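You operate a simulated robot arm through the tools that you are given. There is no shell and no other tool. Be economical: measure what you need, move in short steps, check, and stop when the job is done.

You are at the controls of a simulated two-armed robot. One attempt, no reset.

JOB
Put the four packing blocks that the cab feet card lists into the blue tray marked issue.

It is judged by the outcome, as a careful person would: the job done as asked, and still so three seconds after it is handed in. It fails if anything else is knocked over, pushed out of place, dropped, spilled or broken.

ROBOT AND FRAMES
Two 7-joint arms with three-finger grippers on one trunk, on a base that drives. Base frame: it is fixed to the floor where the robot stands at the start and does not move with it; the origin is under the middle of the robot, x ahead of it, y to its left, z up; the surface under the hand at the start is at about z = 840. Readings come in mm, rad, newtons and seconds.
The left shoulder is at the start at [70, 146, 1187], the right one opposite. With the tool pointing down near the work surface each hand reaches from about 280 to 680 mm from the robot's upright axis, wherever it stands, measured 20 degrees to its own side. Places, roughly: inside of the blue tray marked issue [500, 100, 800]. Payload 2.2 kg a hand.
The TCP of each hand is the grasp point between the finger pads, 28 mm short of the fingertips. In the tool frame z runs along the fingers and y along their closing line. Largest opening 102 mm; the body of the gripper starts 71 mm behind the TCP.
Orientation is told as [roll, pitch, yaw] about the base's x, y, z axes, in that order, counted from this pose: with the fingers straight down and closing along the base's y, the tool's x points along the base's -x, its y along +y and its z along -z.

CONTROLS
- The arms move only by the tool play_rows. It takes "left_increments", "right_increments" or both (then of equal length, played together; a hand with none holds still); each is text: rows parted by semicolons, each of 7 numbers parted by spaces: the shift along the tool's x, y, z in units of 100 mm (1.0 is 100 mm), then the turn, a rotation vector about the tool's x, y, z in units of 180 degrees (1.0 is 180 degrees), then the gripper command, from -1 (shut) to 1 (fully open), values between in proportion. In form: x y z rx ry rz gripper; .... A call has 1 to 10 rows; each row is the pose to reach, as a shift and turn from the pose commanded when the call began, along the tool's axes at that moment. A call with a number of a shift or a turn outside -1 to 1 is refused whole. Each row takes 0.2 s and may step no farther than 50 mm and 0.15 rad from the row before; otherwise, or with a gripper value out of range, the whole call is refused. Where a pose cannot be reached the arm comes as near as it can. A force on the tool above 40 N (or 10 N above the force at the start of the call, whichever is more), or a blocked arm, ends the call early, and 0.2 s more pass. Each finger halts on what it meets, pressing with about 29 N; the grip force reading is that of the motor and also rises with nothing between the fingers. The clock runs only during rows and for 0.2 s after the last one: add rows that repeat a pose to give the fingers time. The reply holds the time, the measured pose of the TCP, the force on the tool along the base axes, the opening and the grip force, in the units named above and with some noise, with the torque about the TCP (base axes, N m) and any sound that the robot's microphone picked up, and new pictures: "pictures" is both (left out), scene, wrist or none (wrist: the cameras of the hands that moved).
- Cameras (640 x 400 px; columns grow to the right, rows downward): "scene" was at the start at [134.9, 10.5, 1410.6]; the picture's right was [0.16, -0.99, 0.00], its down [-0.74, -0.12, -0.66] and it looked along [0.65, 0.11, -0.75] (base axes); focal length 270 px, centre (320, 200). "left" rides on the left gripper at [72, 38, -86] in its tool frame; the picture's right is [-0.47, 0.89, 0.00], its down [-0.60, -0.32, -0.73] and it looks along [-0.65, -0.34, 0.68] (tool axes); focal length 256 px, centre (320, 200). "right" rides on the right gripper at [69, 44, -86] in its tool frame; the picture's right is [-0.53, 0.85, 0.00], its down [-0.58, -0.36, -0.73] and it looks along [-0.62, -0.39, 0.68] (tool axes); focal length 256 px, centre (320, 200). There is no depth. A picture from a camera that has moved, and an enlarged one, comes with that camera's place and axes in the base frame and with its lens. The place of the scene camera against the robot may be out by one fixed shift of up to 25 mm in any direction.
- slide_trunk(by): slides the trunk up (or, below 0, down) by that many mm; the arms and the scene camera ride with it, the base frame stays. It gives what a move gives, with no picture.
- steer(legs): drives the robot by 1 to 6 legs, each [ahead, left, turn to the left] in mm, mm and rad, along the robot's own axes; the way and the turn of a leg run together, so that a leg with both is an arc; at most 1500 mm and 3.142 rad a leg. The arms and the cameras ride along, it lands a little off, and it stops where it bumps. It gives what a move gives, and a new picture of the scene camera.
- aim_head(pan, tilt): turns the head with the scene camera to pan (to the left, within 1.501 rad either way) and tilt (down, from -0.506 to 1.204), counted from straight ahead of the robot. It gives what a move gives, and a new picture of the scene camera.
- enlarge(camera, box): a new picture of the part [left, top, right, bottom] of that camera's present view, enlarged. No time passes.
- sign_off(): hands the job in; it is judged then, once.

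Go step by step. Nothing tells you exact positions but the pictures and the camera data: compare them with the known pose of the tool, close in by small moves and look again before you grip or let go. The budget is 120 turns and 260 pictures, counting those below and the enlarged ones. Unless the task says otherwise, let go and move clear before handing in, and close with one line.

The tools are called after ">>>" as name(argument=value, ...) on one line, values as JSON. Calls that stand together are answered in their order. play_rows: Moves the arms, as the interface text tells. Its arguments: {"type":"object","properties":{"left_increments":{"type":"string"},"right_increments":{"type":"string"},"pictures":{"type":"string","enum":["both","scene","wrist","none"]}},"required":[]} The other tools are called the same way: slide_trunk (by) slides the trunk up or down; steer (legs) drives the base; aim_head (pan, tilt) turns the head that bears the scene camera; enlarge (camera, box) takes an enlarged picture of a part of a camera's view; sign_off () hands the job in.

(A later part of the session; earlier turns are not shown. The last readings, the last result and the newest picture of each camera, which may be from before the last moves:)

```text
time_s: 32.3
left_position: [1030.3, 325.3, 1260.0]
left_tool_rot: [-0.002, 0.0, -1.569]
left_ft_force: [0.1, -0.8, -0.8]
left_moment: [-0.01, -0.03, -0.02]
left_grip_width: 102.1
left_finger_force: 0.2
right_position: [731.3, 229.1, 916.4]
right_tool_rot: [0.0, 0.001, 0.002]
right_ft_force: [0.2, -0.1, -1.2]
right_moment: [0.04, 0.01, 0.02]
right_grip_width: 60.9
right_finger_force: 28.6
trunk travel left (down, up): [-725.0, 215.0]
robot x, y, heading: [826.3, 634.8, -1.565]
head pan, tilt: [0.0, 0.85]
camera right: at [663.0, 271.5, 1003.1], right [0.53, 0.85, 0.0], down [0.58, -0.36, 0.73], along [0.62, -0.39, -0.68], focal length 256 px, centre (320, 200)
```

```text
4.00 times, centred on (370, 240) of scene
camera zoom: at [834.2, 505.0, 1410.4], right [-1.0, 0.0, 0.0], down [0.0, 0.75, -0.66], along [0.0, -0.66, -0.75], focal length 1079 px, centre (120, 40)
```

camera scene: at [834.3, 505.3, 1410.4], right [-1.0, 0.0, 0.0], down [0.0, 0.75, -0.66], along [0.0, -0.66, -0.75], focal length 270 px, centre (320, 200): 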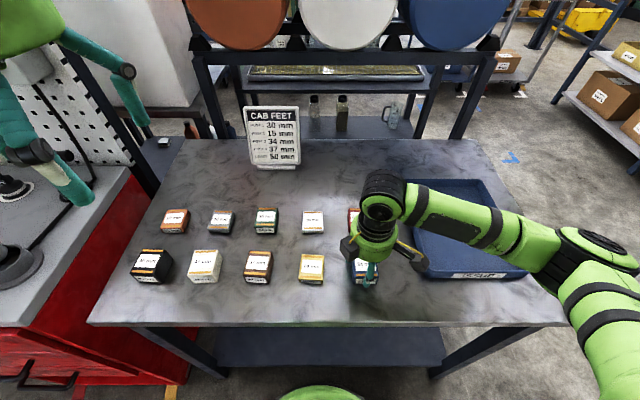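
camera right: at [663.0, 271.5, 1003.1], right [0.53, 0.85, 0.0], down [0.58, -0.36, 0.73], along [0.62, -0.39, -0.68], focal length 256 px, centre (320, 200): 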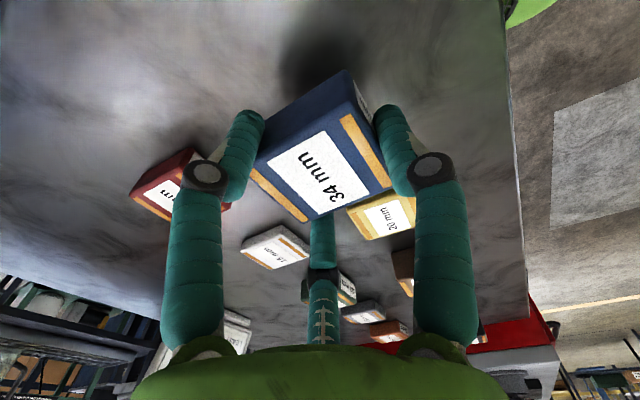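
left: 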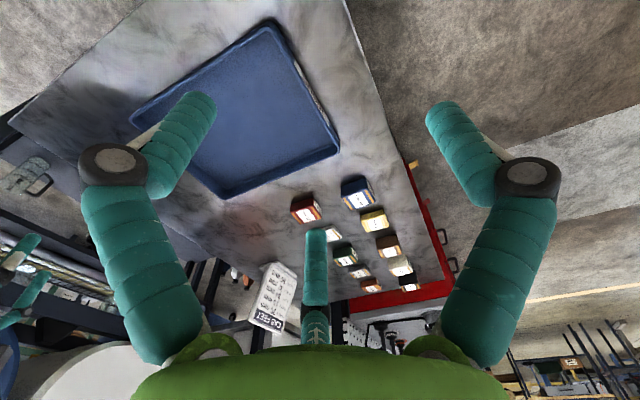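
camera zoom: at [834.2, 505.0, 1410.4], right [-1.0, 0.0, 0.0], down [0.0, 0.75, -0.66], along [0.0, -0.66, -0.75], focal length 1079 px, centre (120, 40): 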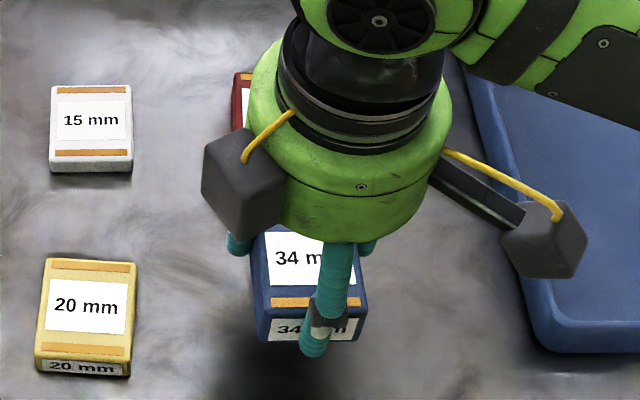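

The block is held clear. I estimate the tray at x 385–605, y −30–250. I raise the hand and carry the block towards the tray, then look.

>>> play_rows(right_increments="0 0 -0.4 0 0 0 -0.4; 0.4 -0.1 -0.5 0 0 0 -0.4; 0.8 -0.2 -0.5 0 0 0 -0.4; 1 -0.3 -0.5 0 0 0 -0.4; 1 -0.3 -0.5 0 0 0 -0.4", pictures="none")

>>> play_rows(right_increments="0.4 -0.15 0 0 0 0 -0.4; 0.8 -0.3 0 0 0 0 -0.4; 0.85 -0.3 0 0 0 0 -0.4; 0.85 -0.3 0 0 0 0 -0.4")

```text
time_s: 33.5
left_position: [1030.0, 324.5, 1260.6]
left_tool_rot: [0.0, -0.002, -1.569]
left_ft_force: [1.6, 0.5, -0.4]
left_moment: [0.01, 0.0, -0.01]
left_grip_width: 102.0
left_finger_force: 0.0
right_position: [630.4, 198.1, 968.1]
right_tool_rot: [-0.001, -0.002, 0.002]
right_ft_force: [0.8, 0.9, 0.0]
right_moment: [0.01, 0.03, 0.03]
right_grip_width: 60.7
right_finger_force: 28.9
trunk travel left (down, up): [-725.0, 215.0]
robot x, y, heading: [825.8, 633.1, -1.57]
head pan, tilt: [0.0, 0.85]
```

```text
time_s: 34.5
left_position: [1028.6, 325.5, 1259.9]
left_tool_rot: [0.001, -0.002, -1.569]
left_ft_force: [0.7, 0.7, 0.9]
left_moment: [-0.03, -0.02, 0.01]
left_grip_width: 101.9
left_finger_force: 0.0
right_position: [545.6, 168.1, 965.5]
right_tool_rot: [-0.001, 0.0, 0.002]
right_ft_force: [0.2, -0.1, -1.4]
right_moment: [0.02, 0.01, 0.01]
right_grip_width: 60.5
right_finger_force: 29.2
trunk travel left (down, up): [-725.0, 215.0]
robot x, y, heading: [826.4, 634.6, -1.568]
head pan, tilt: [0.0, 0.85]
camera scene: at [834.1, 505.1, 1410.4], right [-1.0, 0.0, 0.0], down [0.0, 0.75, -0.66], along [0.0, -0.66, -0.75], focal length 270 px, centre (320, 200)
camera right: at [477.3, 210.7, 1051.9], right [0.53, 0.85, 0.0], down [0.58, -0.36, 0.73], along [0.62, -0.39, -0.68], focal length 256 px, centre (320, 200)
```

scene: 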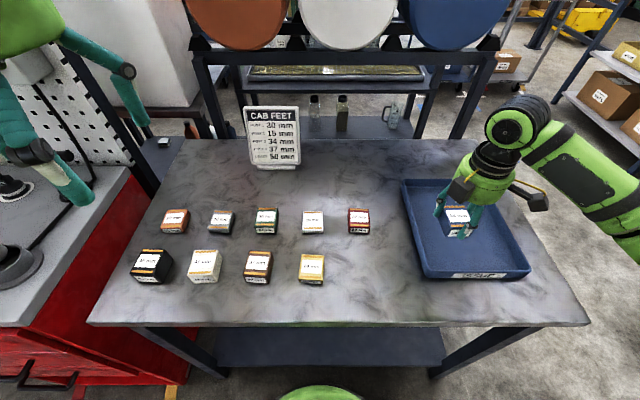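
right: 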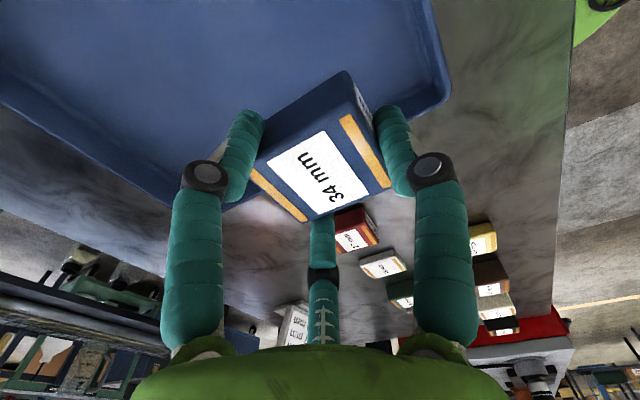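

The block is over the tray. I look closer at the tray corner for the wall position.

>>> enlarge(camera="right", box=[340, 0, 500, 200])

>>> enlarge(camera="scene", box=[380, 160, 560, 300])

```text
2.00 times, centred on (420, 100) of right
camera zoom: at [477.3, 210.7, 1051.9], right [0.53, 0.85, 0.0], down [0.58, -0.36, 0.73], along [0.62, -0.39, -0.68], focal length 512 px, centre (120, 400)
```

zoom: 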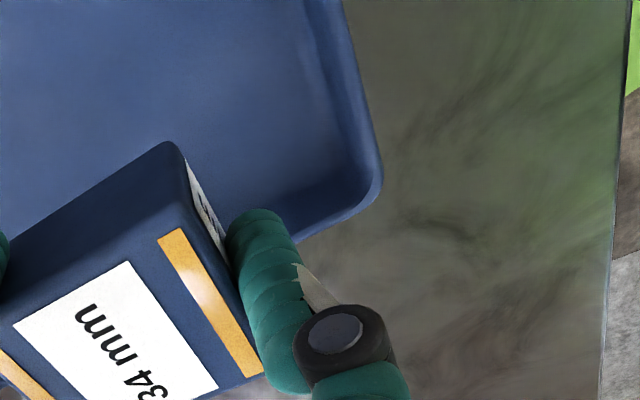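

```text
2.86 times, centred on (470, 230) of scene
camera zoom: at [834.1, 505.1, 1410.4], right [-1.0, 0.0, 0.0], down [0.0, 0.75, -0.66], along [0.0, -0.66, -0.75], focal length 771 px, centre (-109, 114)
```

zoom: 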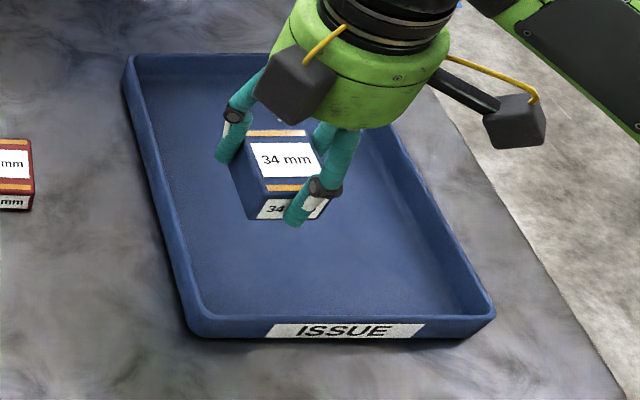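

Inner tray extents come out at about x 388–595, y −25–238. I'll use four spots: x 447 and 537, y 170 and 50. Now I lower the 34 at (537, 170).

>>> play_rows(right_increments="0.086 0.02 0.3 0 0 0 -0.4; 0.086 0.02 0.6 0 0 0 -0.4; 0.086 0.02 0.78 0 0 0 -0.4; 0.086 0.02 0.78 0 0 0 -0.4", pictures="wrist")

>>> enlarge(camera="scene", box=[380, 160, 560, 300])

```text
time_s: 35.5
left_position: [1028.6, 325.0, 1260.3]
left_tool_rot: [0.0, -0.001, -1.568]
left_ft_force: [-1.1, -0.1, 0.6]
left_moment: [-0.02, 0.03, 0.02]
left_grip_width: 101.7
left_finger_force: 0.0
right_position: [537.9, 169.4, 888.7]
right_tool_rot: [0.002, 0.0, 0.003]
right_ft_force: [0.5, -0.1, -2.1]
right_moment: [-0.02, -0.01, 0.02]
right_grip_width: 60.7
right_finger_force: 28.8
trunk travel left (down, up): [-725.0, 215.0]
robot x, y, heading: [827.6, 633.5, -1.573]
head pan, tilt: [0.0, 0.85]
camera right: at [468.7, 212.9, 974.2], right [0.53, 0.85, 0.0], down [0.58, -0.36, 0.73], along [0.62, -0.39, -0.68], focal length 256 px, centre (320, 200)
```

right: 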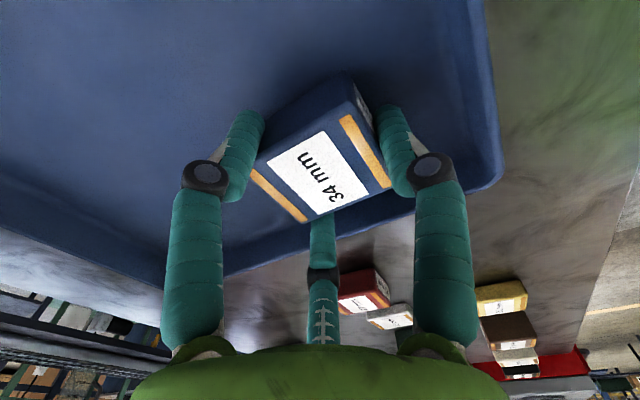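

```text
2.86 times, centred on (470, 230) of scene
camera zoom: at [834.2, 505.2, 1410.4], right [-1.0, 0.0, 0.0], down [0.0, 0.75, -0.66], along [0.0, -0.66, -0.75], focal length 771 px, centre (-109, 114)
```

zoom: 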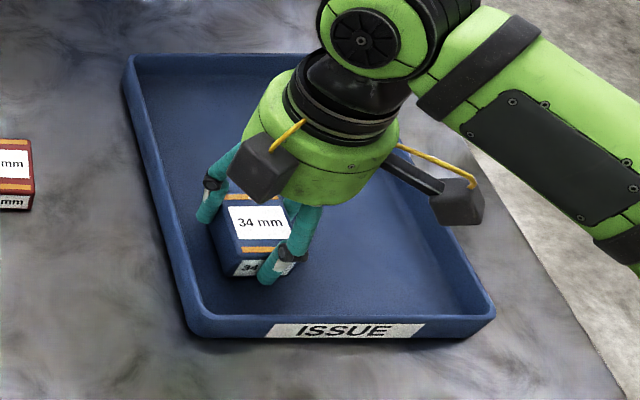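

Nearly at the floor; I lower a few millimetres more, watching the force.

>>> play_rows(right_increments="0 0 0.02 0 0 0 -0.4; 0 0 0.04 0 0 0 -0.4; 0 0 0.04 0 0 0 -0.4", pictures="none")

>>> play_rows(right_increments="0 0 0.02 0 0 0 -0.4; 0 0 0.02 0 0 0 -0.4", pictures="none")

```text
time_s: 36.3
left_position: [1030.2, 326.0, 1260.5]
left_tool_rot: [0.002, -0.001, -1.57]
left_ft_force: [-1.0, 0.6, 0.5]
left_moment: [0.01, 0.01, 0.0]
left_grip_width: 102.3
left_finger_force: 0.0
right_position: [536.9, 171.0, 883.4]
right_tool_rot: [0.001, -0.003, 0.002]
right_ft_force: [0.7, -0.7, -0.9]
right_moment: [0.01, 0.03, 0.0]
right_grip_width: 60.5
right_finger_force: 29.2
trunk travel left (down, up): [-725.0, 215.0]
robot x, y, heading: [823.8, 637.4, -1.57]
head pan, tilt: [0.0, 0.85]
```

```text
time_s: 36.9
left_position: [1029.1, 325.2, 1260.4]
left_tool_rot: [0.0, 0.0, -1.569]
left_ft_force: [0.3, 0.0, 0.1]
left_moment: [-0.01, 0.02, -0.02]
left_grip_width: 102.0
left_finger_force: 0.0
right_position: [537.0, 170.2, 883.9]
right_tool_rot: [0.0, 0.0, 0.002]
right_ft_force: [-0.2, 0.1, 2.1]
right_moment: [0.08, 0.04, 0.02]
right_grip_width: 60.3
right_finger_force: 28.5
trunk travel left (down, up): [-725.0, 215.0]
robot x, y, heading: [825.8, 635.6, -1.568]
head pan, tilt: [0.0, 0.85]
```

Contact felt at TCP z ≈ 883. I open slightly, rise clear, and look.

>>> play_rows(right_increments="0 0 0 0 0 0 0.37; 0 0 0 0 0 0 0.37; 0 0 -0.2 0 0 0 0.37; 0 0 -0.5 0 0 0 0.37; 0 0 -0.9 0 0 0 1; -0.4 0 -1 0 0 0 1; -0.8 0 -1 0 0 0 1; -0.8 0 -1 0 0 0 1")

>>> enlarge(camera="right", box=[160, 100, 480, 300])

```text
time_s: 38.7
left_position: [1028.9, 327.3, 1260.4]
left_tool_rot: [0.003, -0.001, -1.569]
left_ft_force: [0.3, 1.0, -0.2]
left_moment: [-0.01, -0.05, -0.01]
left_grip_width: 102.2
left_finger_force: 0.1
right_position: [616.6, 172.7, 980.7]
right_tool_rot: [0.001, -0.003, 0.0]
right_ft_force: [-0.1, 0.5, -0.7]
right_moment: [0.01, -0.02, -0.02]
right_grip_width: 102.0
right_finger_force: 0.2
trunk travel left (down, up): [-725.0, 215.0]
robot x, y, heading: [825.7, 636.1, -1.57]
head pan, tilt: [0.0, 0.85]
camera scene: at [833.0, 505.7, 1410.4], right [-1.0, 0.0, 0.0], down [0.0, 0.75, -0.66], along [0.0, -0.66, -0.75], focal length 270 px, centre (320, 200)
camera right: at [547.7, 215.3, 1067.1], right [0.53, 0.85, 0.0], down [0.58, -0.36, 0.73], along [0.62, -0.39, -0.68], focal length 256 px, centre (320, 200)
```

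scene: 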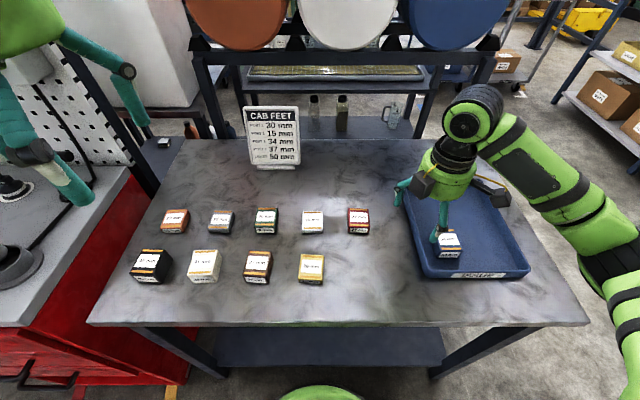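
right: 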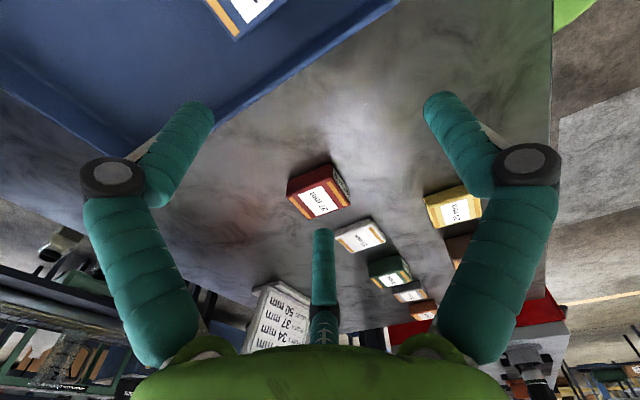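

```text
2.00 times, centred on (320, 200) of right
camera zoom: at [547.7, 215.3, 1067.1], right [0.53, 0.85, 0.0], down [0.58, -0.36, 0.73], along [0.62, -0.39, -0.68], focal length 512 px, centre (320, 200)
```

zoom: 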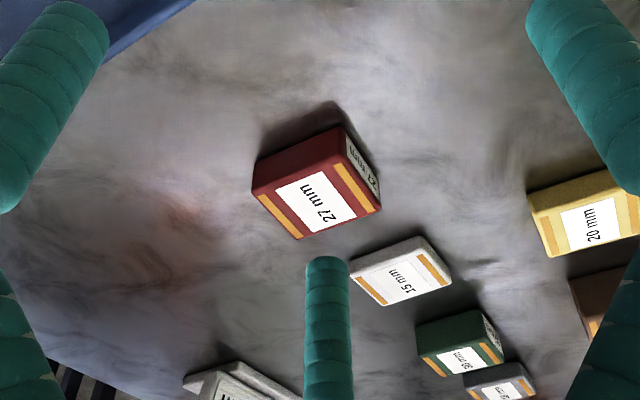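

The 34 block stands in the tray. Next is the 15 mm block near (838, 105).

>>> play_rows(right_increments="-0.45 -0.15 0 0 0 0 1; -0.9 -0.3 0 0 0 0 1; -1 -0.34 0 0 0 0 1; -1 -0.34 0 0 0 0 1", pictures="none")

>>> play_rows(right_increments="-0.45 -0.15 0 0 0 0 1; -0.9 -0.3 0 0 0 0 1; -1 -0.34 0 0 0 0 1; -1 -0.34 0 0 0 0 1", pictures="wrist")

>>> enlarge(camera="right", box=[230, 40, 480, 280])

```text
time_s: 39.7
left_position: [1030.3, 325.3, 1259.8]
left_tool_rot: [-0.002, -0.002, -1.568]
left_ft_force: [0.7, 0.4, -0.1]
left_moment: [0.01, 0.01, -0.02]
left_grip_width: 101.9
left_finger_force: 0.0
right_position: [717.9, 138.7, 981.2]
right_tool_rot: [0.0, 0.0, 0.003]
right_ft_force: [-0.3, -0.6, 0.6]
right_moment: [-0.02, 0.01, 0.02]
right_grip_width: 101.9
right_finger_force: 0.0
trunk travel left (down, up): [-725.0, 215.0]
robot x, y, heading: [821.9, 635.4, -1.571]
head pan, tilt: [0.0, 0.85]
```

```text
time_s: 40.7
left_position: [1028.3, 325.8, 1261.4]
left_tool_rot: [0.001, -0.003, -1.569]
left_ft_force: [-0.4, 0.5, -0.5]
left_moment: [-0.01, 0.01, 0.0]
left_grip_width: 101.8
left_finger_force: 0.0
right_position: [817.3, 101.8, 982.7]
right_tool_rot: [-0.001, 0.001, 0.001]
right_ft_force: [0.7, -0.2, 0.1]
right_moment: [-0.05, 0.01, -0.02]
right_grip_width: 102.0
right_finger_force: 0.0
trunk travel left (down, up): [-725.0, 215.0]
robot x, y, heading: [826.6, 637.1, -1.57]
head pan, tilt: [0.0, 0.85]
camera right: at [748.6, 144.7, 1069.2], right [0.53, 0.85, 0.0], down [0.58, -0.36, 0.73], along [0.62, -0.39, -0.68], focal length 256 px, centre (320, 200)
```

right: 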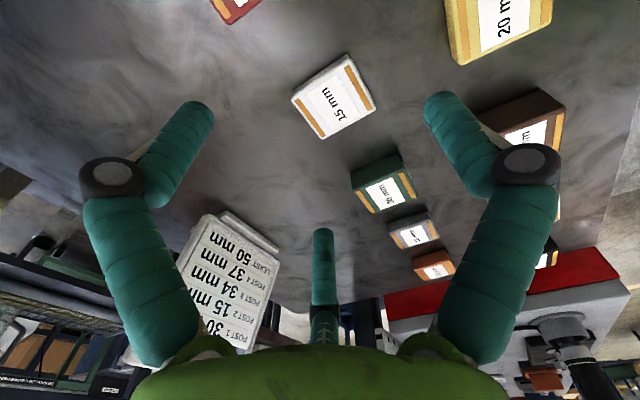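

```text
1.67 times, centred on (355, 160) of right
camera zoom: at [748.6, 144.7, 1069.2], right [0.53, 0.85, 0.0], down [0.58, -0.36, 0.73], along [0.62, -0.39, -0.68], focal length 427 px, centre (262, 267)
```

zoom: 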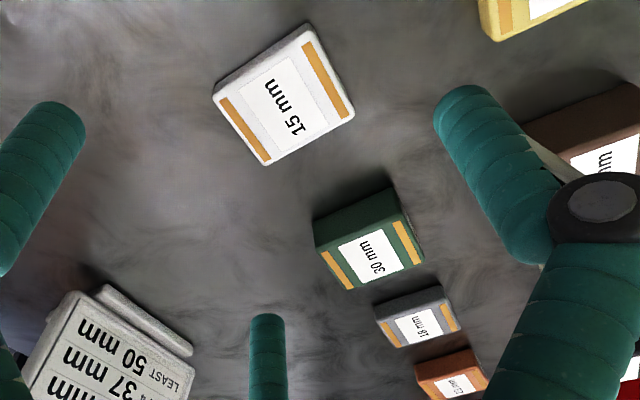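

The 15 mm block is at (844, 98). I centre over it and descend to z ≈ 905.

>>> play_rows(right_increments="-0.2 -0.03 0.2 0 0 0 1; -0.27 -0.04 0.5 0 0 0 1; -0.27 -0.04 0.72 0 0 0 1; -0.27 -0.04 0.72 0 0 0 1", pictures="none")

>>> enlarge(camera="right", box=[200, 40, 440, 220])

>>> enlarge(camera="scene", box=[240, 160, 400, 300])

```text
time_s: 41.7
left_position: [1029.8, 324.3, 1260.8]
left_tool_rot: [0.0, 0.0, -1.569]
left_ft_force: [-0.6, -0.5, 1.0]
left_moment: [-0.03, 0.0, -0.03]
left_grip_width: 102.1
left_finger_force: 0.1
right_position: [844.6, 98.6, 910.7]
right_tool_rot: [0.001, -0.001, 0.002]
right_ft_force: [-0.5, -0.8, -0.3]
right_moment: [-0.01, 0.03, -0.03]
right_grip_width: 102.0
right_finger_force: 0.1
trunk travel left (down, up): [-725.0, 215.0]
robot x, y, heading: [826.2, 639.0, -1.571]
head pan, tilt: [0.0, 0.85]
```

```text
2.22 times, centred on (320, 130) of right
camera zoom: at [775.4, 141.0, 997.1], right [0.53, 0.85, 0.0], down [0.58, -0.36, 0.73], along [0.62, -0.39, -0.68], focal length 569 px, centre (320, 356)
```

zoom: 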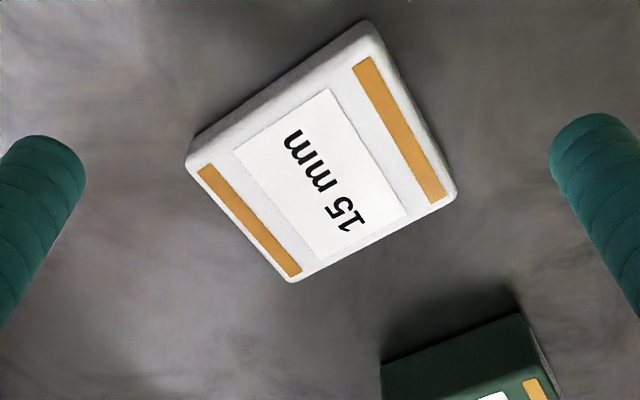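

```text
2.86 times, centred on (320, 230) of scene
camera zoom: at [834.7, 505.4, 1410.4], right [-1.0, 0.0, 0.0], down [0.0, 0.75, -0.66], along [0.0, -0.66, -0.75], focal length 771 px, centre (320, 114)
```

zoom: 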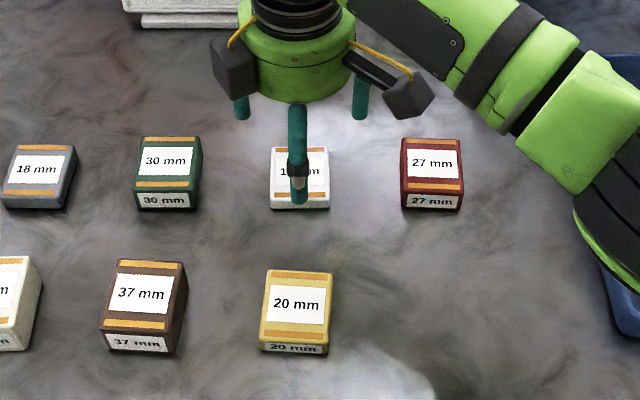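

The 15 block is exactly centred at (844.6, 98.8). I lower to TCP z ≈ 871 (tips 3 mm above the table) and close.

>>> play_rows(right_increments="0 0 0.2 0 0 0 1; 0 0 0.36 0 0 0 1; 0 0 0.39 0 0 0 1; 0 0 0.39 0 0 0 0.4; 0 0 0.39 0 0 0 0; 0 0 0.39 0 0 0 -0.4; 0 0 0.39 0 0 0 -0.4", pictures="wrist")

>>> play_rows(right_increments="0 0 -0.1 0 0 0 -0.4; 0 0 -0.3 0 0 0 -0.4; 0 0 -0.3 0 0 0 -0.4")

>>> enlarge(camera="scene", box=[240, 160, 400, 300])

```text
time_s: 43.3
left_position: [1029.3, 326.0, 1258.8]
left_tool_rot: [0.001, -0.002, -1.57]
left_ft_force: [-0.2, -0.2, -0.4]
left_moment: [0.05, 0.04, -0.02]
left_grip_width: 102.0
left_finger_force: 0.1
right_position: [844.9, 100.4, 871.0]
right_tool_rot: [0.0, -0.003, 0.003]
right_ft_force: [0.7, -0.5, 1.9]
right_moment: [-0.03, 0.0, 0.0]
right_grip_width: 60.7
right_finger_force: 28.9
trunk travel left (down, up): [-725.0, 215.0]
robot x, y, heading: [826.7, 634.5, -1.57]
head pan, tilt: [0.0, 0.85]
camera right: at [776.0, 141.9, 957.5], right [0.53, 0.85, 0.0], down [0.58, -0.36, 0.73], along [0.62, -0.39, -0.68], focal length 256 px, centre (320, 200)
```

right: 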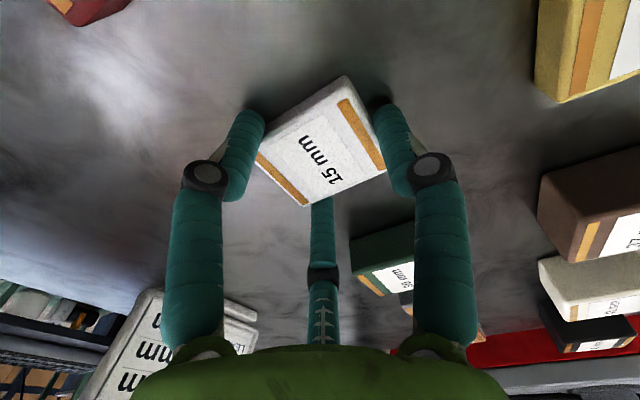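

```text
time_s: 44.1
left_position: [1029.7, 325.0, 1260.6]
left_tool_rot: [0.0, -0.003, -1.569]
left_ft_force: [0.7, -0.1, -0.9]
left_moment: [-0.01, 0.01, -0.03]
left_grip_width: 102.2
left_finger_force: 0.0
right_position: [843.7, 99.7, 900.7]
right_tool_rot: [0.0, -0.001, 0.002]
right_ft_force: [0.6, 0.0, -1.2]
right_moment: [0.01, 0.01, -0.02]
right_grip_width: 60.4
right_finger_force: 29.2
trunk travel left (down, up): [-725.0, 215.0]
robot x, y, heading: [824.4, 639.4, -1.572]
head pan, tilt: [0.0, 0.85]
camera scene: at [834.3, 504.9, 1410.3], right [-1.0, 0.0, 0.0], down [0.0, 0.75, -0.66], along [0.0, -0.66, -0.75], focal length 270 px, centre (320, 200)
camera right: at [776.3, 141.3, 987.3], right [0.53, 0.85, 0.0], down [0.58, -0.36, 0.73], along [0.62, -0.39, -0.68], focal length 256 px, centre (320, 200)
```

scene: 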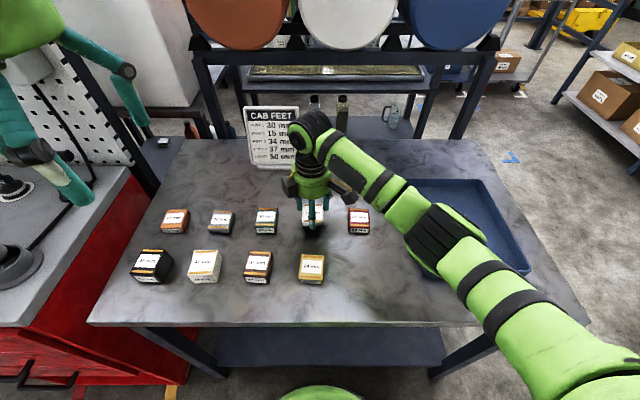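
right: 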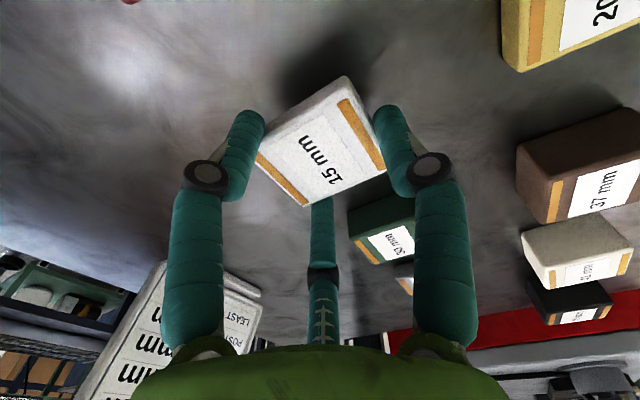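

```text
2.86 times, centred on (320, 230) of scene
camera zoom: at [834.3, 504.9, 1410.3], right [-1.0, 0.0, 0.0], down [0.0, 0.75, -0.66], along [0.0, -0.66, -0.75], focal length 771 px, centre (320, 114)
```

zoom: 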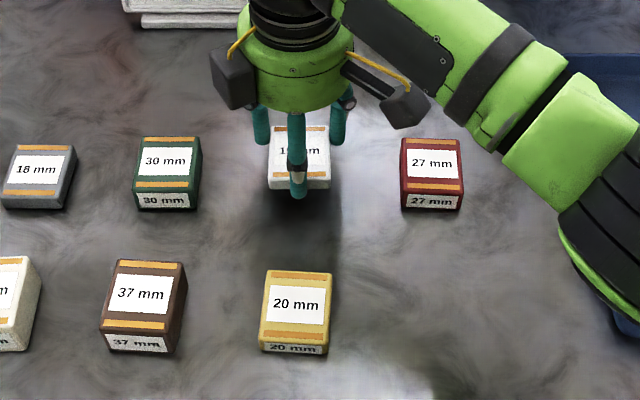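

The 15 block is held. I raise it and carry it to (537, 50) over the tray.

>>> play_rows(right_increments="0 0 -0.4 0 0 0 -0.4; 0 0 -0.7 0 0 0 -0.4; 0.4 -0.1 -0.7 0 0 0 -0.4; 0.8 -0.2 -0.7 0 0 0 -0.4; 1 -0.25 -0.7 0 0 0 -0.4; 1 -0.25 -0.7 0 0 0 -0.4", pictures="none")

>>> play_rows(right_increments="0.4 0 0 0 0 0 -0.4; 0.8 0 0 0 0 0 -0.4; 1 0 0 0 0 0 -0.4; 1 0 0 0 0 0 -0.4", pictures="none")

>>> play_rows(right_increments="0.4 -0.1 0 0 0 0 -0.4; 0.8 -0.2 0 0 0 0 -0.4; 1 -0.25 0 0 0 0 -0.4; 1 -0.25 0 0 0 0 -0.4")

```text
time_s: 45.5
left_position: [1029.8, 325.5, 1261.0]
left_tool_rot: [0.001, -0.001, -1.569]
left_ft_force: [-0.1, 0.3, -0.8]
left_moment: [-0.03, -0.03, 0.0]
left_grip_width: 102.2
left_finger_force: 0.1
right_position: [743.9, 73.0, 969.8]
right_tool_rot: [-0.001, -0.003, 0.0]
right_ft_force: [0.3, -0.6, -1.4]
right_moment: [0.05, 0.0, -0.03]
right_grip_width: 60.6
right_finger_force: 29.5
trunk travel left (down, up): [-725.0, 215.0]
robot x, y, heading: [825.5, 634.9, -1.574]
head pan, tilt: [0.0, 0.85]
```

```text
time_s: 46.5
left_position: [1029.3, 325.7, 1260.2]
left_tool_rot: [0.0, -0.003, -1.569]
left_ft_force: [0.1, -0.5, -0.1]
left_moment: [0.02, 0.03, 0.01]
left_grip_width: 102.0
left_finger_force: 0.1
right_position: [645.9, 74.3, 970.0]
right_tool_rot: [-0.001, -0.003, 0.002]
right_ft_force: [-0.1, -0.3, -1.0]
right_moment: [0.02, 0.02, 0.03]
right_grip_width: 60.6
right_finger_force: 28.5
trunk travel left (down, up): [-725.0, 215.0]
robot x, y, heading: [825.3, 634.8, -1.571]
head pan, tilt: [0.0, 0.85]
```

```text
time_s: 47.5
left_position: [1029.4, 325.0, 1259.2]
left_tool_rot: [-0.001, -0.002, -1.571]
left_ft_force: [0.5, -0.7, 0.7]
left_moment: [-0.02, 0.0, -0.01]
left_grip_width: 102.0
left_finger_force: 0.0
right_position: [544.4, 48.4, 971.5]
right_tool_rot: [0.0, -0.002, 0.002]
right_ft_force: [-0.4, 0.2, -0.5]
right_moment: [0.01, 0.01, 0.01]
right_grip_width: 60.3
right_finger_force: 29.3
trunk travel left (down, up): [-725.0, 215.0]
robot x, y, heading: [826.9, 636.3, -1.565]
head pan, tilt: [0.0, 0.85]
camera scene: at [834.4, 505.1, 1410.4], right [-1.0, 0.0, 0.0], down [0.0, 0.75, -0.66], along [0.0, -0.66, -0.75], focal length 270 px, centre (320, 200)
camera right: at [476.2, 90.1, 1058.0], right [0.53, 0.85, 0.0], down [0.58, -0.36, 0.73], along [0.62, -0.39, -0.68], focal length 256 px, centre (320, 200)
```

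scene: 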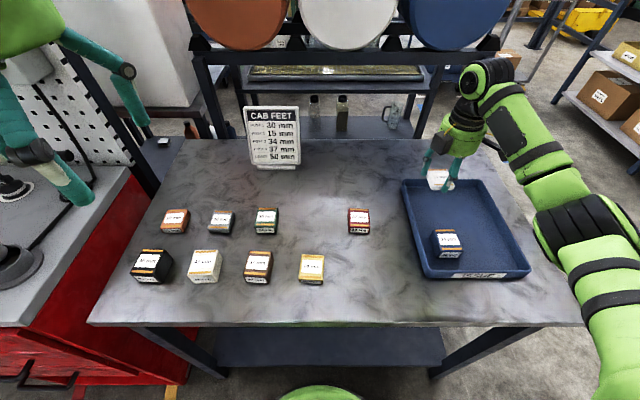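
right: 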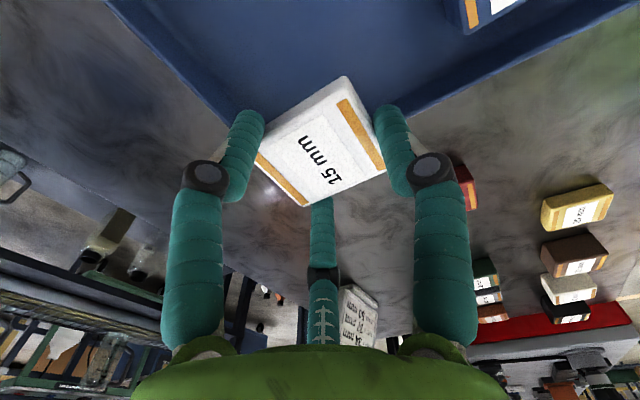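

Over the spot; I lower to just above the tray floor (contact expected at TCP z ≈ 877).

>>> play_rows(right_increments="0.07 0.015 0.4 0 0 0 -0.4; 0.07 0.015 0.75 0 0 0 -0.4; 0.07 0.015 0.9 0 0 0 -0.4; 0.07 0.015 0.9 0 0 0 -0.4", pictures="none")

>>> enlarge(camera="scene", box=[380, 140, 560, 300])

>>> play_rows(right_increments="0 0 0.02 0 0 0 -0.4; 0 0 0.04 0 0 0 -0.4; 0 0 0.04 0 0 0 -0.4", pictures="none")

```text
time_s: 48.5
left_position: [1029.5, 324.7, 1260.5]
left_tool_rot: [0.0, -0.001, -1.57]
left_ft_force: [-0.3, 0.2, 0.3]
left_moment: [-0.01, 0.02, 0.01]
left_grip_width: 102.0
left_finger_force: 0.0
right_position: [537.0, 50.1, 880.4]
right_tool_rot: [-0.001, -0.001, 0.0]
right_ft_force: [0.1, -0.5, -0.6]
right_moment: [-0.01, 0.0, 0.01]
right_grip_width: 60.0
right_finger_force: 28.4
trunk travel left (down, up): [-725.0, 215.0]
robot x, y, heading: [830.2, 632.4, -1.568]
head pan, tilt: [0.0, 0.85]
```

```text
2.50 times, centred on (470, 220) of scene
camera zoom: at [834.1, 505.1, 1410.4], right [-1.0, 0.0, 0.0], down [0.0, 0.75, -0.66], along [0.0, -0.66, -0.75], focal length 674 px, centre (-55, 150)
```

zoom: 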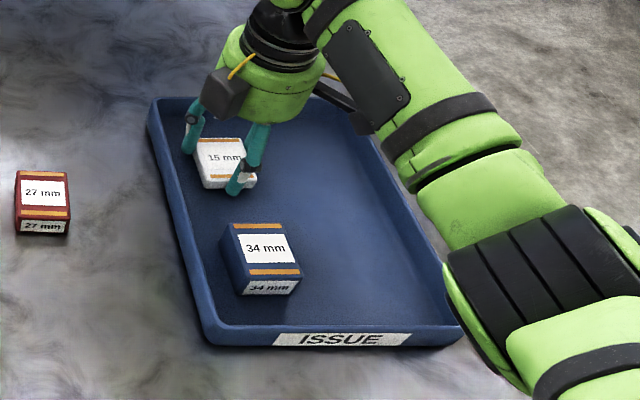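

```text
time_s: 49.3
left_position: [1029.7, 325.1, 1259.8]
left_tool_rot: [-0.001, -0.001, -1.567]
left_ft_force: [-0.4, -0.4, 0.2]
left_moment: [-0.01, 0.03, -0.01]
left_grip_width: 101.8
left_finger_force: 0.0
right_position: [535.9, 51.4, 876.2]
right_tool_rot: [-0.001, -0.001, 0.001]
right_ft_force: [-0.3, -0.4, -0.1]
right_moment: [0.01, -0.01, -0.01]
right_grip_width: 60.6
right_finger_force: 29.3
trunk travel left (down, up): [-725.0, 215.0]
robot x, y, heading: [823.8, 636.9, -1.575]
head pan, tilt: [0.0, 0.85]
```

>>> play_rows(right_increments="0 0 0.015 0 0 0 -0.4; 0 0 0.03 0 0 0 -0.4; 0 0 0.03 0 0 0 -0.4", pictures="none")

```text
time_s: 50.1
left_position: [1029.9, 327.0, 1261.5]
left_tool_rot: [0.0, -0.002, -1.568]
left_ft_force: [0.8, -0.2, 0.3]
left_moment: [0.02, 0.0, 0.01]
left_grip_width: 102.1
left_finger_force: 0.1
right_position: [537.4, 50.4, 876.2]
right_tool_rot: [-0.006, -0.001, 0.003]
right_ft_force: [-1.7, -1.8, 13.2]
right_moment: [0.18, 0.05, 0.04]
right_grip_width: 60.2
right_finger_force: 28.9
trunk travel left (down, up): [-725.0, 215.0]
robot x, y, heading: [825.9, 635.9, -1.572]
head pan, tilt: [0.0, 0.85]
```

The block has touched down on the tray floor (13 N). I release slightly and rise, heading back towards the 30 block.

>>> play_rows(right_increments="0 0 -0.02 0 0 0 0.37; 0 0 -0.02 0 0 0 0.37; 0 0 -0.2 0 0 0 0.37; 0 0 -0.6 0 0 0 0.37; 0 0 -1 0 0 0 1; 0 0 -1 0 0 0 1", pictures="none")

>>> play_rows(right_increments="-0.45 0 0 0 0 0 1; -0.9 0.1 0 0 0 0 1; -1 0.2 0 0 0 0 1", pictures="scene")

>>> play_rows(right_increments="-0.48 0.1 0 0 0 0 1; -0.96 0.2 0 0 0 0 1; -1 0.25 0 0 0 0 1", pictures="none")

>>> play_rows(right_increments="-0.48 0 0 0 0 0 1; -0.96 0 0 0 0 0 1; -1 0 0 0 0 0 1; -1 0 0 0 0 0 1", pictures="both")

```text
time_s: 51.5
left_position: [1030.1, 325.5, 1260.2]
left_tool_rot: [0.001, 0.001, -1.569]
left_ft_force: [0.4, 0.1, -0.4]
left_moment: [0.02, -0.04, 0.0]
left_grip_width: 101.8
left_finger_force: 0.1
right_position: [534.5, 51.6, 973.0]
right_tool_rot: [-0.001, -0.002, 0.001]
right_ft_force: [0.4, -0.9, 0.7]
right_moment: [0.01, 0.02, -0.01]
right_grip_width: 102.1
right_finger_force: 0.0
trunk travel left (down, up): [-725.0, 215.0]
robot x, y, heading: [827.2, 636.9, -1.569]
head pan, tilt: [0.0, 0.85]
```

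```text
time_s: 52.3
left_position: [1028.9, 326.4, 1260.6]
left_tool_rot: [0.001, -0.002, -1.568]
left_ft_force: [0.9, -0.2, -0.1]
left_moment: [0.0, 0.02, -0.03]
left_grip_width: 102.1
left_finger_force: 0.0
right_position: [636.9, 71.8, 973.9]
right_tool_rot: [0.001, -0.002, 0.0]
right_ft_force: [0.0, 0.0, 0.1]
right_moment: [0.02, -0.02, -0.02]
right_grip_width: 101.9
right_finger_force: 0.1
trunk travel left (down, up): [-725.0, 215.0]
robot x, y, heading: [828.9, 634.5, -1.568]
head pan, tilt: [0.0, 0.85]
camera scene: at [833.1, 505.8, 1410.5], right [-1.0, 0.0, 0.0], down [0.0, 0.75, -0.66], along [0.0, -0.66, -0.75], focal length 270 px, centre (320, 200)
```

scene: 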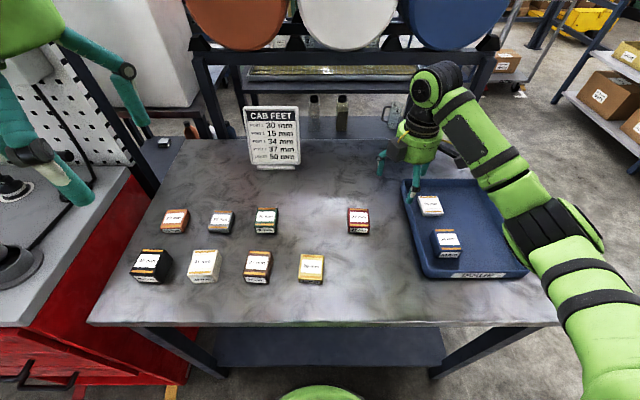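

```text
time_s: 53.1
left_position: [1027.5, 325.6, 1259.5]
left_tool_rot: [0.001, -0.001, -1.569]
left_ft_force: [0.1, -0.3, 0.4]
left_moment: [-0.02, -0.04, 0.02]
left_grip_width: 102.0
left_finger_force: 0.0
right_position: [736.2, 95.6, 973.9]
right_tool_rot: [-0.001, -0.001, 0.0]
right_ft_force: [-0.3, -0.7, -0.4]
right_moment: [0.01, -0.03, 0.02]
right_grip_width: 102.0
right_finger_force: 0.0
trunk travel left (down, up): [-725.0, 215.0]
robot x, y, heading: [824.8, 637.2, -1.568]
head pan, tilt: [0.0, 0.85]
```

```text
time_s: 54.1
left_position: [1030.0, 324.9, 1260.0]
left_tool_rot: [0.001, -0.001, -1.569]
left_ft_force: [-0.4, -0.4, -0.6]
left_moment: [-0.01, 0.04, 0.01]
left_grip_width: 102.1
left_finger_force: 0.0
right_position: [838.3, 95.0, 974.1]
right_tool_rot: [0.0, -0.001, 0.001]
right_ft_force: [0.3, 1.0, -0.5]
right_moment: [-0.01, -0.02, -0.03]
right_grip_width: 102.0
right_finger_force: 0.0
trunk travel left (down, up): [-725.0, 215.0]
robot x, y, heading: [823.4, 634.0, -1.568]
head pan, tilt: [0.0, 0.85]
camera scene: at [834.6, 505.1, 1410.4], right [-1.0, 0.0, 0.0], down [0.0, 0.75, -0.66], along [0.0, -0.66, -0.75], focal length 270 px, centre (320, 200)
camera right: at [769.8, 137.8, 1061.1], right [0.53, 0.85, 0.0], down [0.58, -0.36, 0.73], along [0.62, -0.39, -0.68], focal length 256 px, centre (320, 200)
```

scene: 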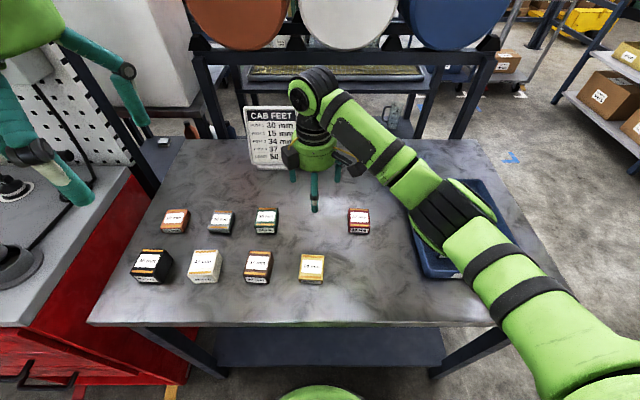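
right: 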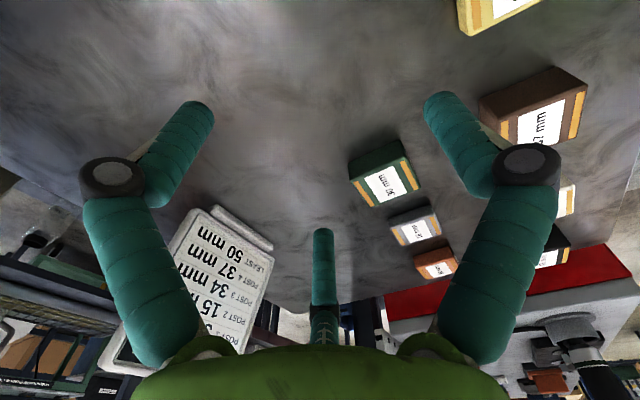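

The 15 block sits in the tray. The 30 block is near (957, 98); I move close and remeasure.

>>> play_rows(right_increments="-0.4 0 0 0 0 0 1; -0.8 0.02 0 0 0 0 1; -1 0.03 0 0 0 0 1; -1 0.03 0 0 0 0 1", pictures="none")

>>> enlarge(camera="right", box=[220, 20, 460, 200])

>>> enlarge(camera="scene", box=[120, 60, 400, 300])

```text
time_s: 55.1
left_position: [1028.5, 325.6, 1259.4]
left_tool_rot: [0.0, -0.002, -1.569]
left_ft_force: [-0.5, -1.2, 0.2]
left_moment: [0.0, 0.0, 0.03]
left_grip_width: 101.7
left_finger_force: 0.0
right_position: [937.7, 98.6, 975.1]
right_tool_rot: [0.0, -0.001, 0.002]
right_ft_force: [-0.8, 0.5, 0.0]
right_moment: [0.0, -0.04, 0.01]
right_grip_width: 101.9
right_finger_force: 0.0
trunk travel left (down, up): [-725.0, 215.0]
robot x, y, heading: [825.3, 639.4, -1.573]
head pan, tilt: [0.0, 0.85]
```

```text
2.22 times, centred on (340, 110) of right
camera zoom: at [868.5, 141.1, 1061.5], right [0.53, 0.85, 0.0], down [0.58, -0.36, 0.73], along [0.62, -0.39, -0.68], focal length 569 px, centre (276, 400)
```

zoom: 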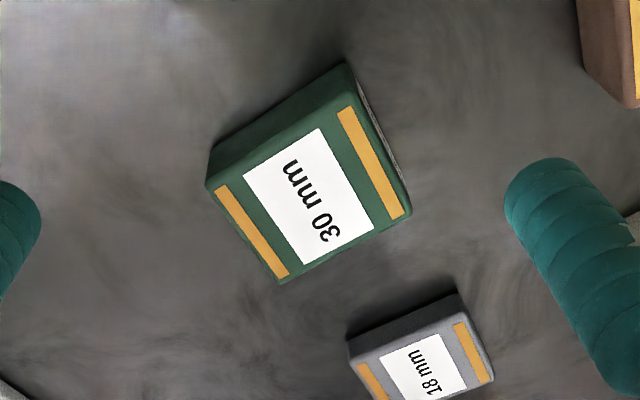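

```text
1.67 times, centred on (260, 180) of scene
camera zoom: at [833.8, 505.0, 1410.4], right [-1.0, 0.0, 0.0], down [0.0, 0.75, -0.66], along [0.0, -0.66, -0.75], focal length 450 px, centre (420, 233)
```

zoom: 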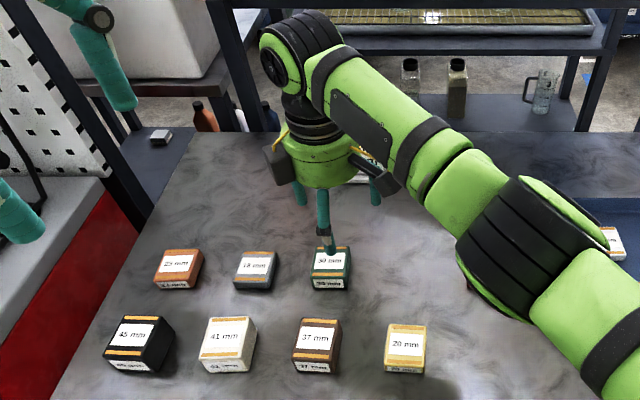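

The 30 block is at (959.7, 98.3). I centre, descend and recheck.

>>> play_rows(right_increments="-0.2 0 0.2 0 0 0 1; -0.22 0 0.5 0 0 0 1; -0.22 0 0.62 0 0 0 1; -0.22 0 0.62 0 0 0 1", pictures="none")

>>> enlarge(camera="right", box=[200, 40, 440, 220])

```text
time_s: 56.1
left_position: [1029.6, 325.7, 1260.3]
left_tool_rot: [0.001, -0.004, -1.569]
left_ft_force: [-0.9, -0.9, -0.4]
left_moment: [-0.02, -0.01, -0.01]
left_grip_width: 101.8
left_finger_force: 0.0
right_position: [952.8, 100.0, 912.3]
right_tool_rot: [-0.001, -0.003, 0.0]
right_ft_force: [0.0, -0.5, -0.6]
right_moment: [0.01, 0.04, -0.03]
right_grip_width: 102.3
right_finger_force: 0.1
right hand out of reach, approached as far as the arm can: row 1, 2, 3, 4
trunk travel left (down, up): [-725.0, 215.0]
robot x, y, heading: [826.8, 636.3, -1.565]
head pan, tilt: [0.0, 0.85]
```

```text
2.22 times, centred on (320, 130) of right
camera zoom: at [883.2, 142.1, 997.8], right [0.53, 0.85, 0.0], down [0.58, -0.36, 0.73], along [0.62, -0.39, -0.68], focal length 569 px, centre (320, 356)
```

zoom: 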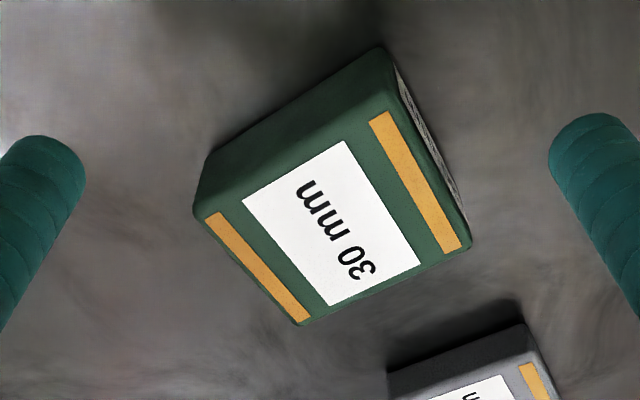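

That is the edge of reach, so I rise and shift the base 80 mm towards +x, keeping the left hand where it is in the world.

>>> play_rows(right_increments="0.1 0 -0.4 0 0 0 1; 0.1 0 -0.6 0 0 0 1; 0.1 0 -0.6 0 0 0 1", left_increments="0 -0.4 0 0 0 0 1; 0 -0.7 0 0 0 0 1; 0 -0.7 0 0 0 0 1", pictures="none")

>>> steer(legs=[[0, 80, 0]])

>>> enlarge(camera="right", box=[200, 0, 440, 180])

```text
time_s: 56.9
left_position: [960.2, 327.4, 1259.2]
left_tool_rot: [-0.001, -0.001, -1.567]
left_ft_force: [-0.8, 0.2, 1.2]
left_moment: [-0.01, 0.03, 0.03]
left_grip_width: 102.1
left_finger_force: 0.1
right_position: [941.6, 99.3, 973.2]
right_tool_rot: [-0.001, 0.001, 0.002]
right_ft_force: [-0.2, 0.2, 0.3]
right_moment: [-0.02, 0.02, -0.04]
right_grip_width: 102.0
right_finger_force: 0.1
trunk travel left (down, up): [-725.0, 215.0]
robot x, y, heading: [829.6, 635.5, -1.571]
head pan, tilt: [0.0, 0.85]
```

```text
time_s: 58.0
left_position: [1036.1, 325.4, 1259.4]
left_tool_rot: [0.003, -0.002, -1.57]
left_ft_force: [-0.6, 0.5, 0.3]
left_moment: [0.02, -0.02, 0.0]
left_grip_width: 102.0
left_finger_force: 0.0
right_position: [1017.8, 97.8, 972.2]
right_tool_rot: [0.0, -0.003, 0.0]
right_ft_force: [-0.7, 0.5, -0.2]
right_moment: [0.0, 0.01, -0.01]
right_grip_width: 102.2
right_finger_force: 0.0
trunk travel left (down, up): [-725.0, 215.0]
robot x, y, heading: [906.9, 637.5, -1.568]
head pan, tilt: [0.0, 0.85]
camera scene: at [911.6, 505.2, 1410.4], right [-1.0, 0.0, 0.0], down [0.0, 0.75, -0.66], along [0.0, -0.66, -0.75], focal length 270 px, centre (320, 200)
```

scene: 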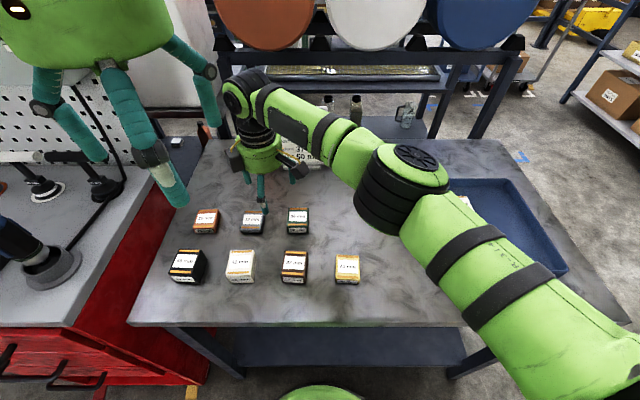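

```text
2.22 times, centred on (320, 90) of right
camera zoom: at [949.7, 141.4, 1058.6], right [0.53, 0.85, 0.0], down [0.57, -0.36, 0.73], along [0.62, -0.39, -0.68], focal length 569 px, centre (320, 444)
```

zoom: 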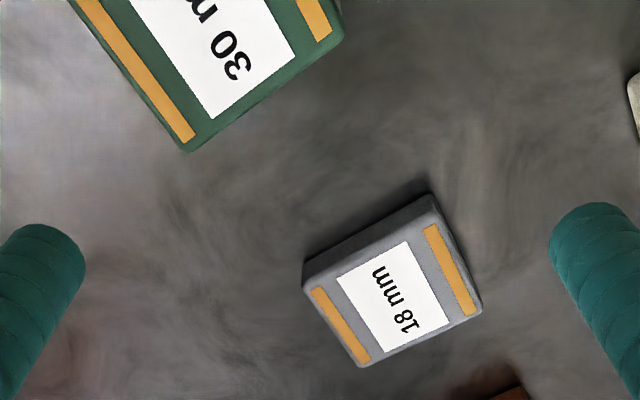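

Both measurements agree: the 30 block is at (959.7, 98.6). I move over it and descend.

>>> play_rows(right_increments="0.4 0.005 0 0 0 0 1; 0.58 0.008 0.2 0 0 0 1; 0.58 0.008 0.6 0 0 0 1; 0.58 0.008 0.6 0 0 0 1", pictures="none")

>>> enlarge(camera="right", box=[200, 40, 440, 220])

```text
time_s: 59.0
left_position: [1038.6, 327.2, 1258.6]
left_tool_rot: [0.002, -0.003, -1.567]
left_ft_force: [-0.4, -0.6, -0.4]
left_moment: [-0.02, -0.05, -0.01]
left_grip_width: 101.9
left_finger_force: 0.0
right_position: [961.2, 99.9, 911.4]
right_tool_rot: [0.001, -0.001, 0.0]
right_ft_force: [-0.5, 0.5, 0.3]
right_moment: [0.0, -0.01, 0.03]
right_grip_width: 101.9
right_finger_force: 0.1
trunk travel left (down, up): [-725.0, 215.0]
robot x, y, heading: [903.7, 634.6, -1.566]
head pan, tilt: [0.0, 0.85]
```

```text
2.22 times, centred on (320, 130) of right
camera zoom: at [893.2, 143.8, 998.1], right [0.53, 0.85, 0.0], down [0.58, -0.36, 0.73], along [0.62, -0.39, -0.68], focal length 569 px, centre (320, 356)
```

zoom: 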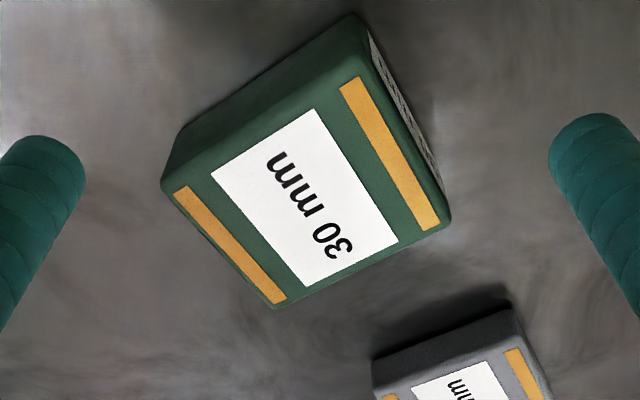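

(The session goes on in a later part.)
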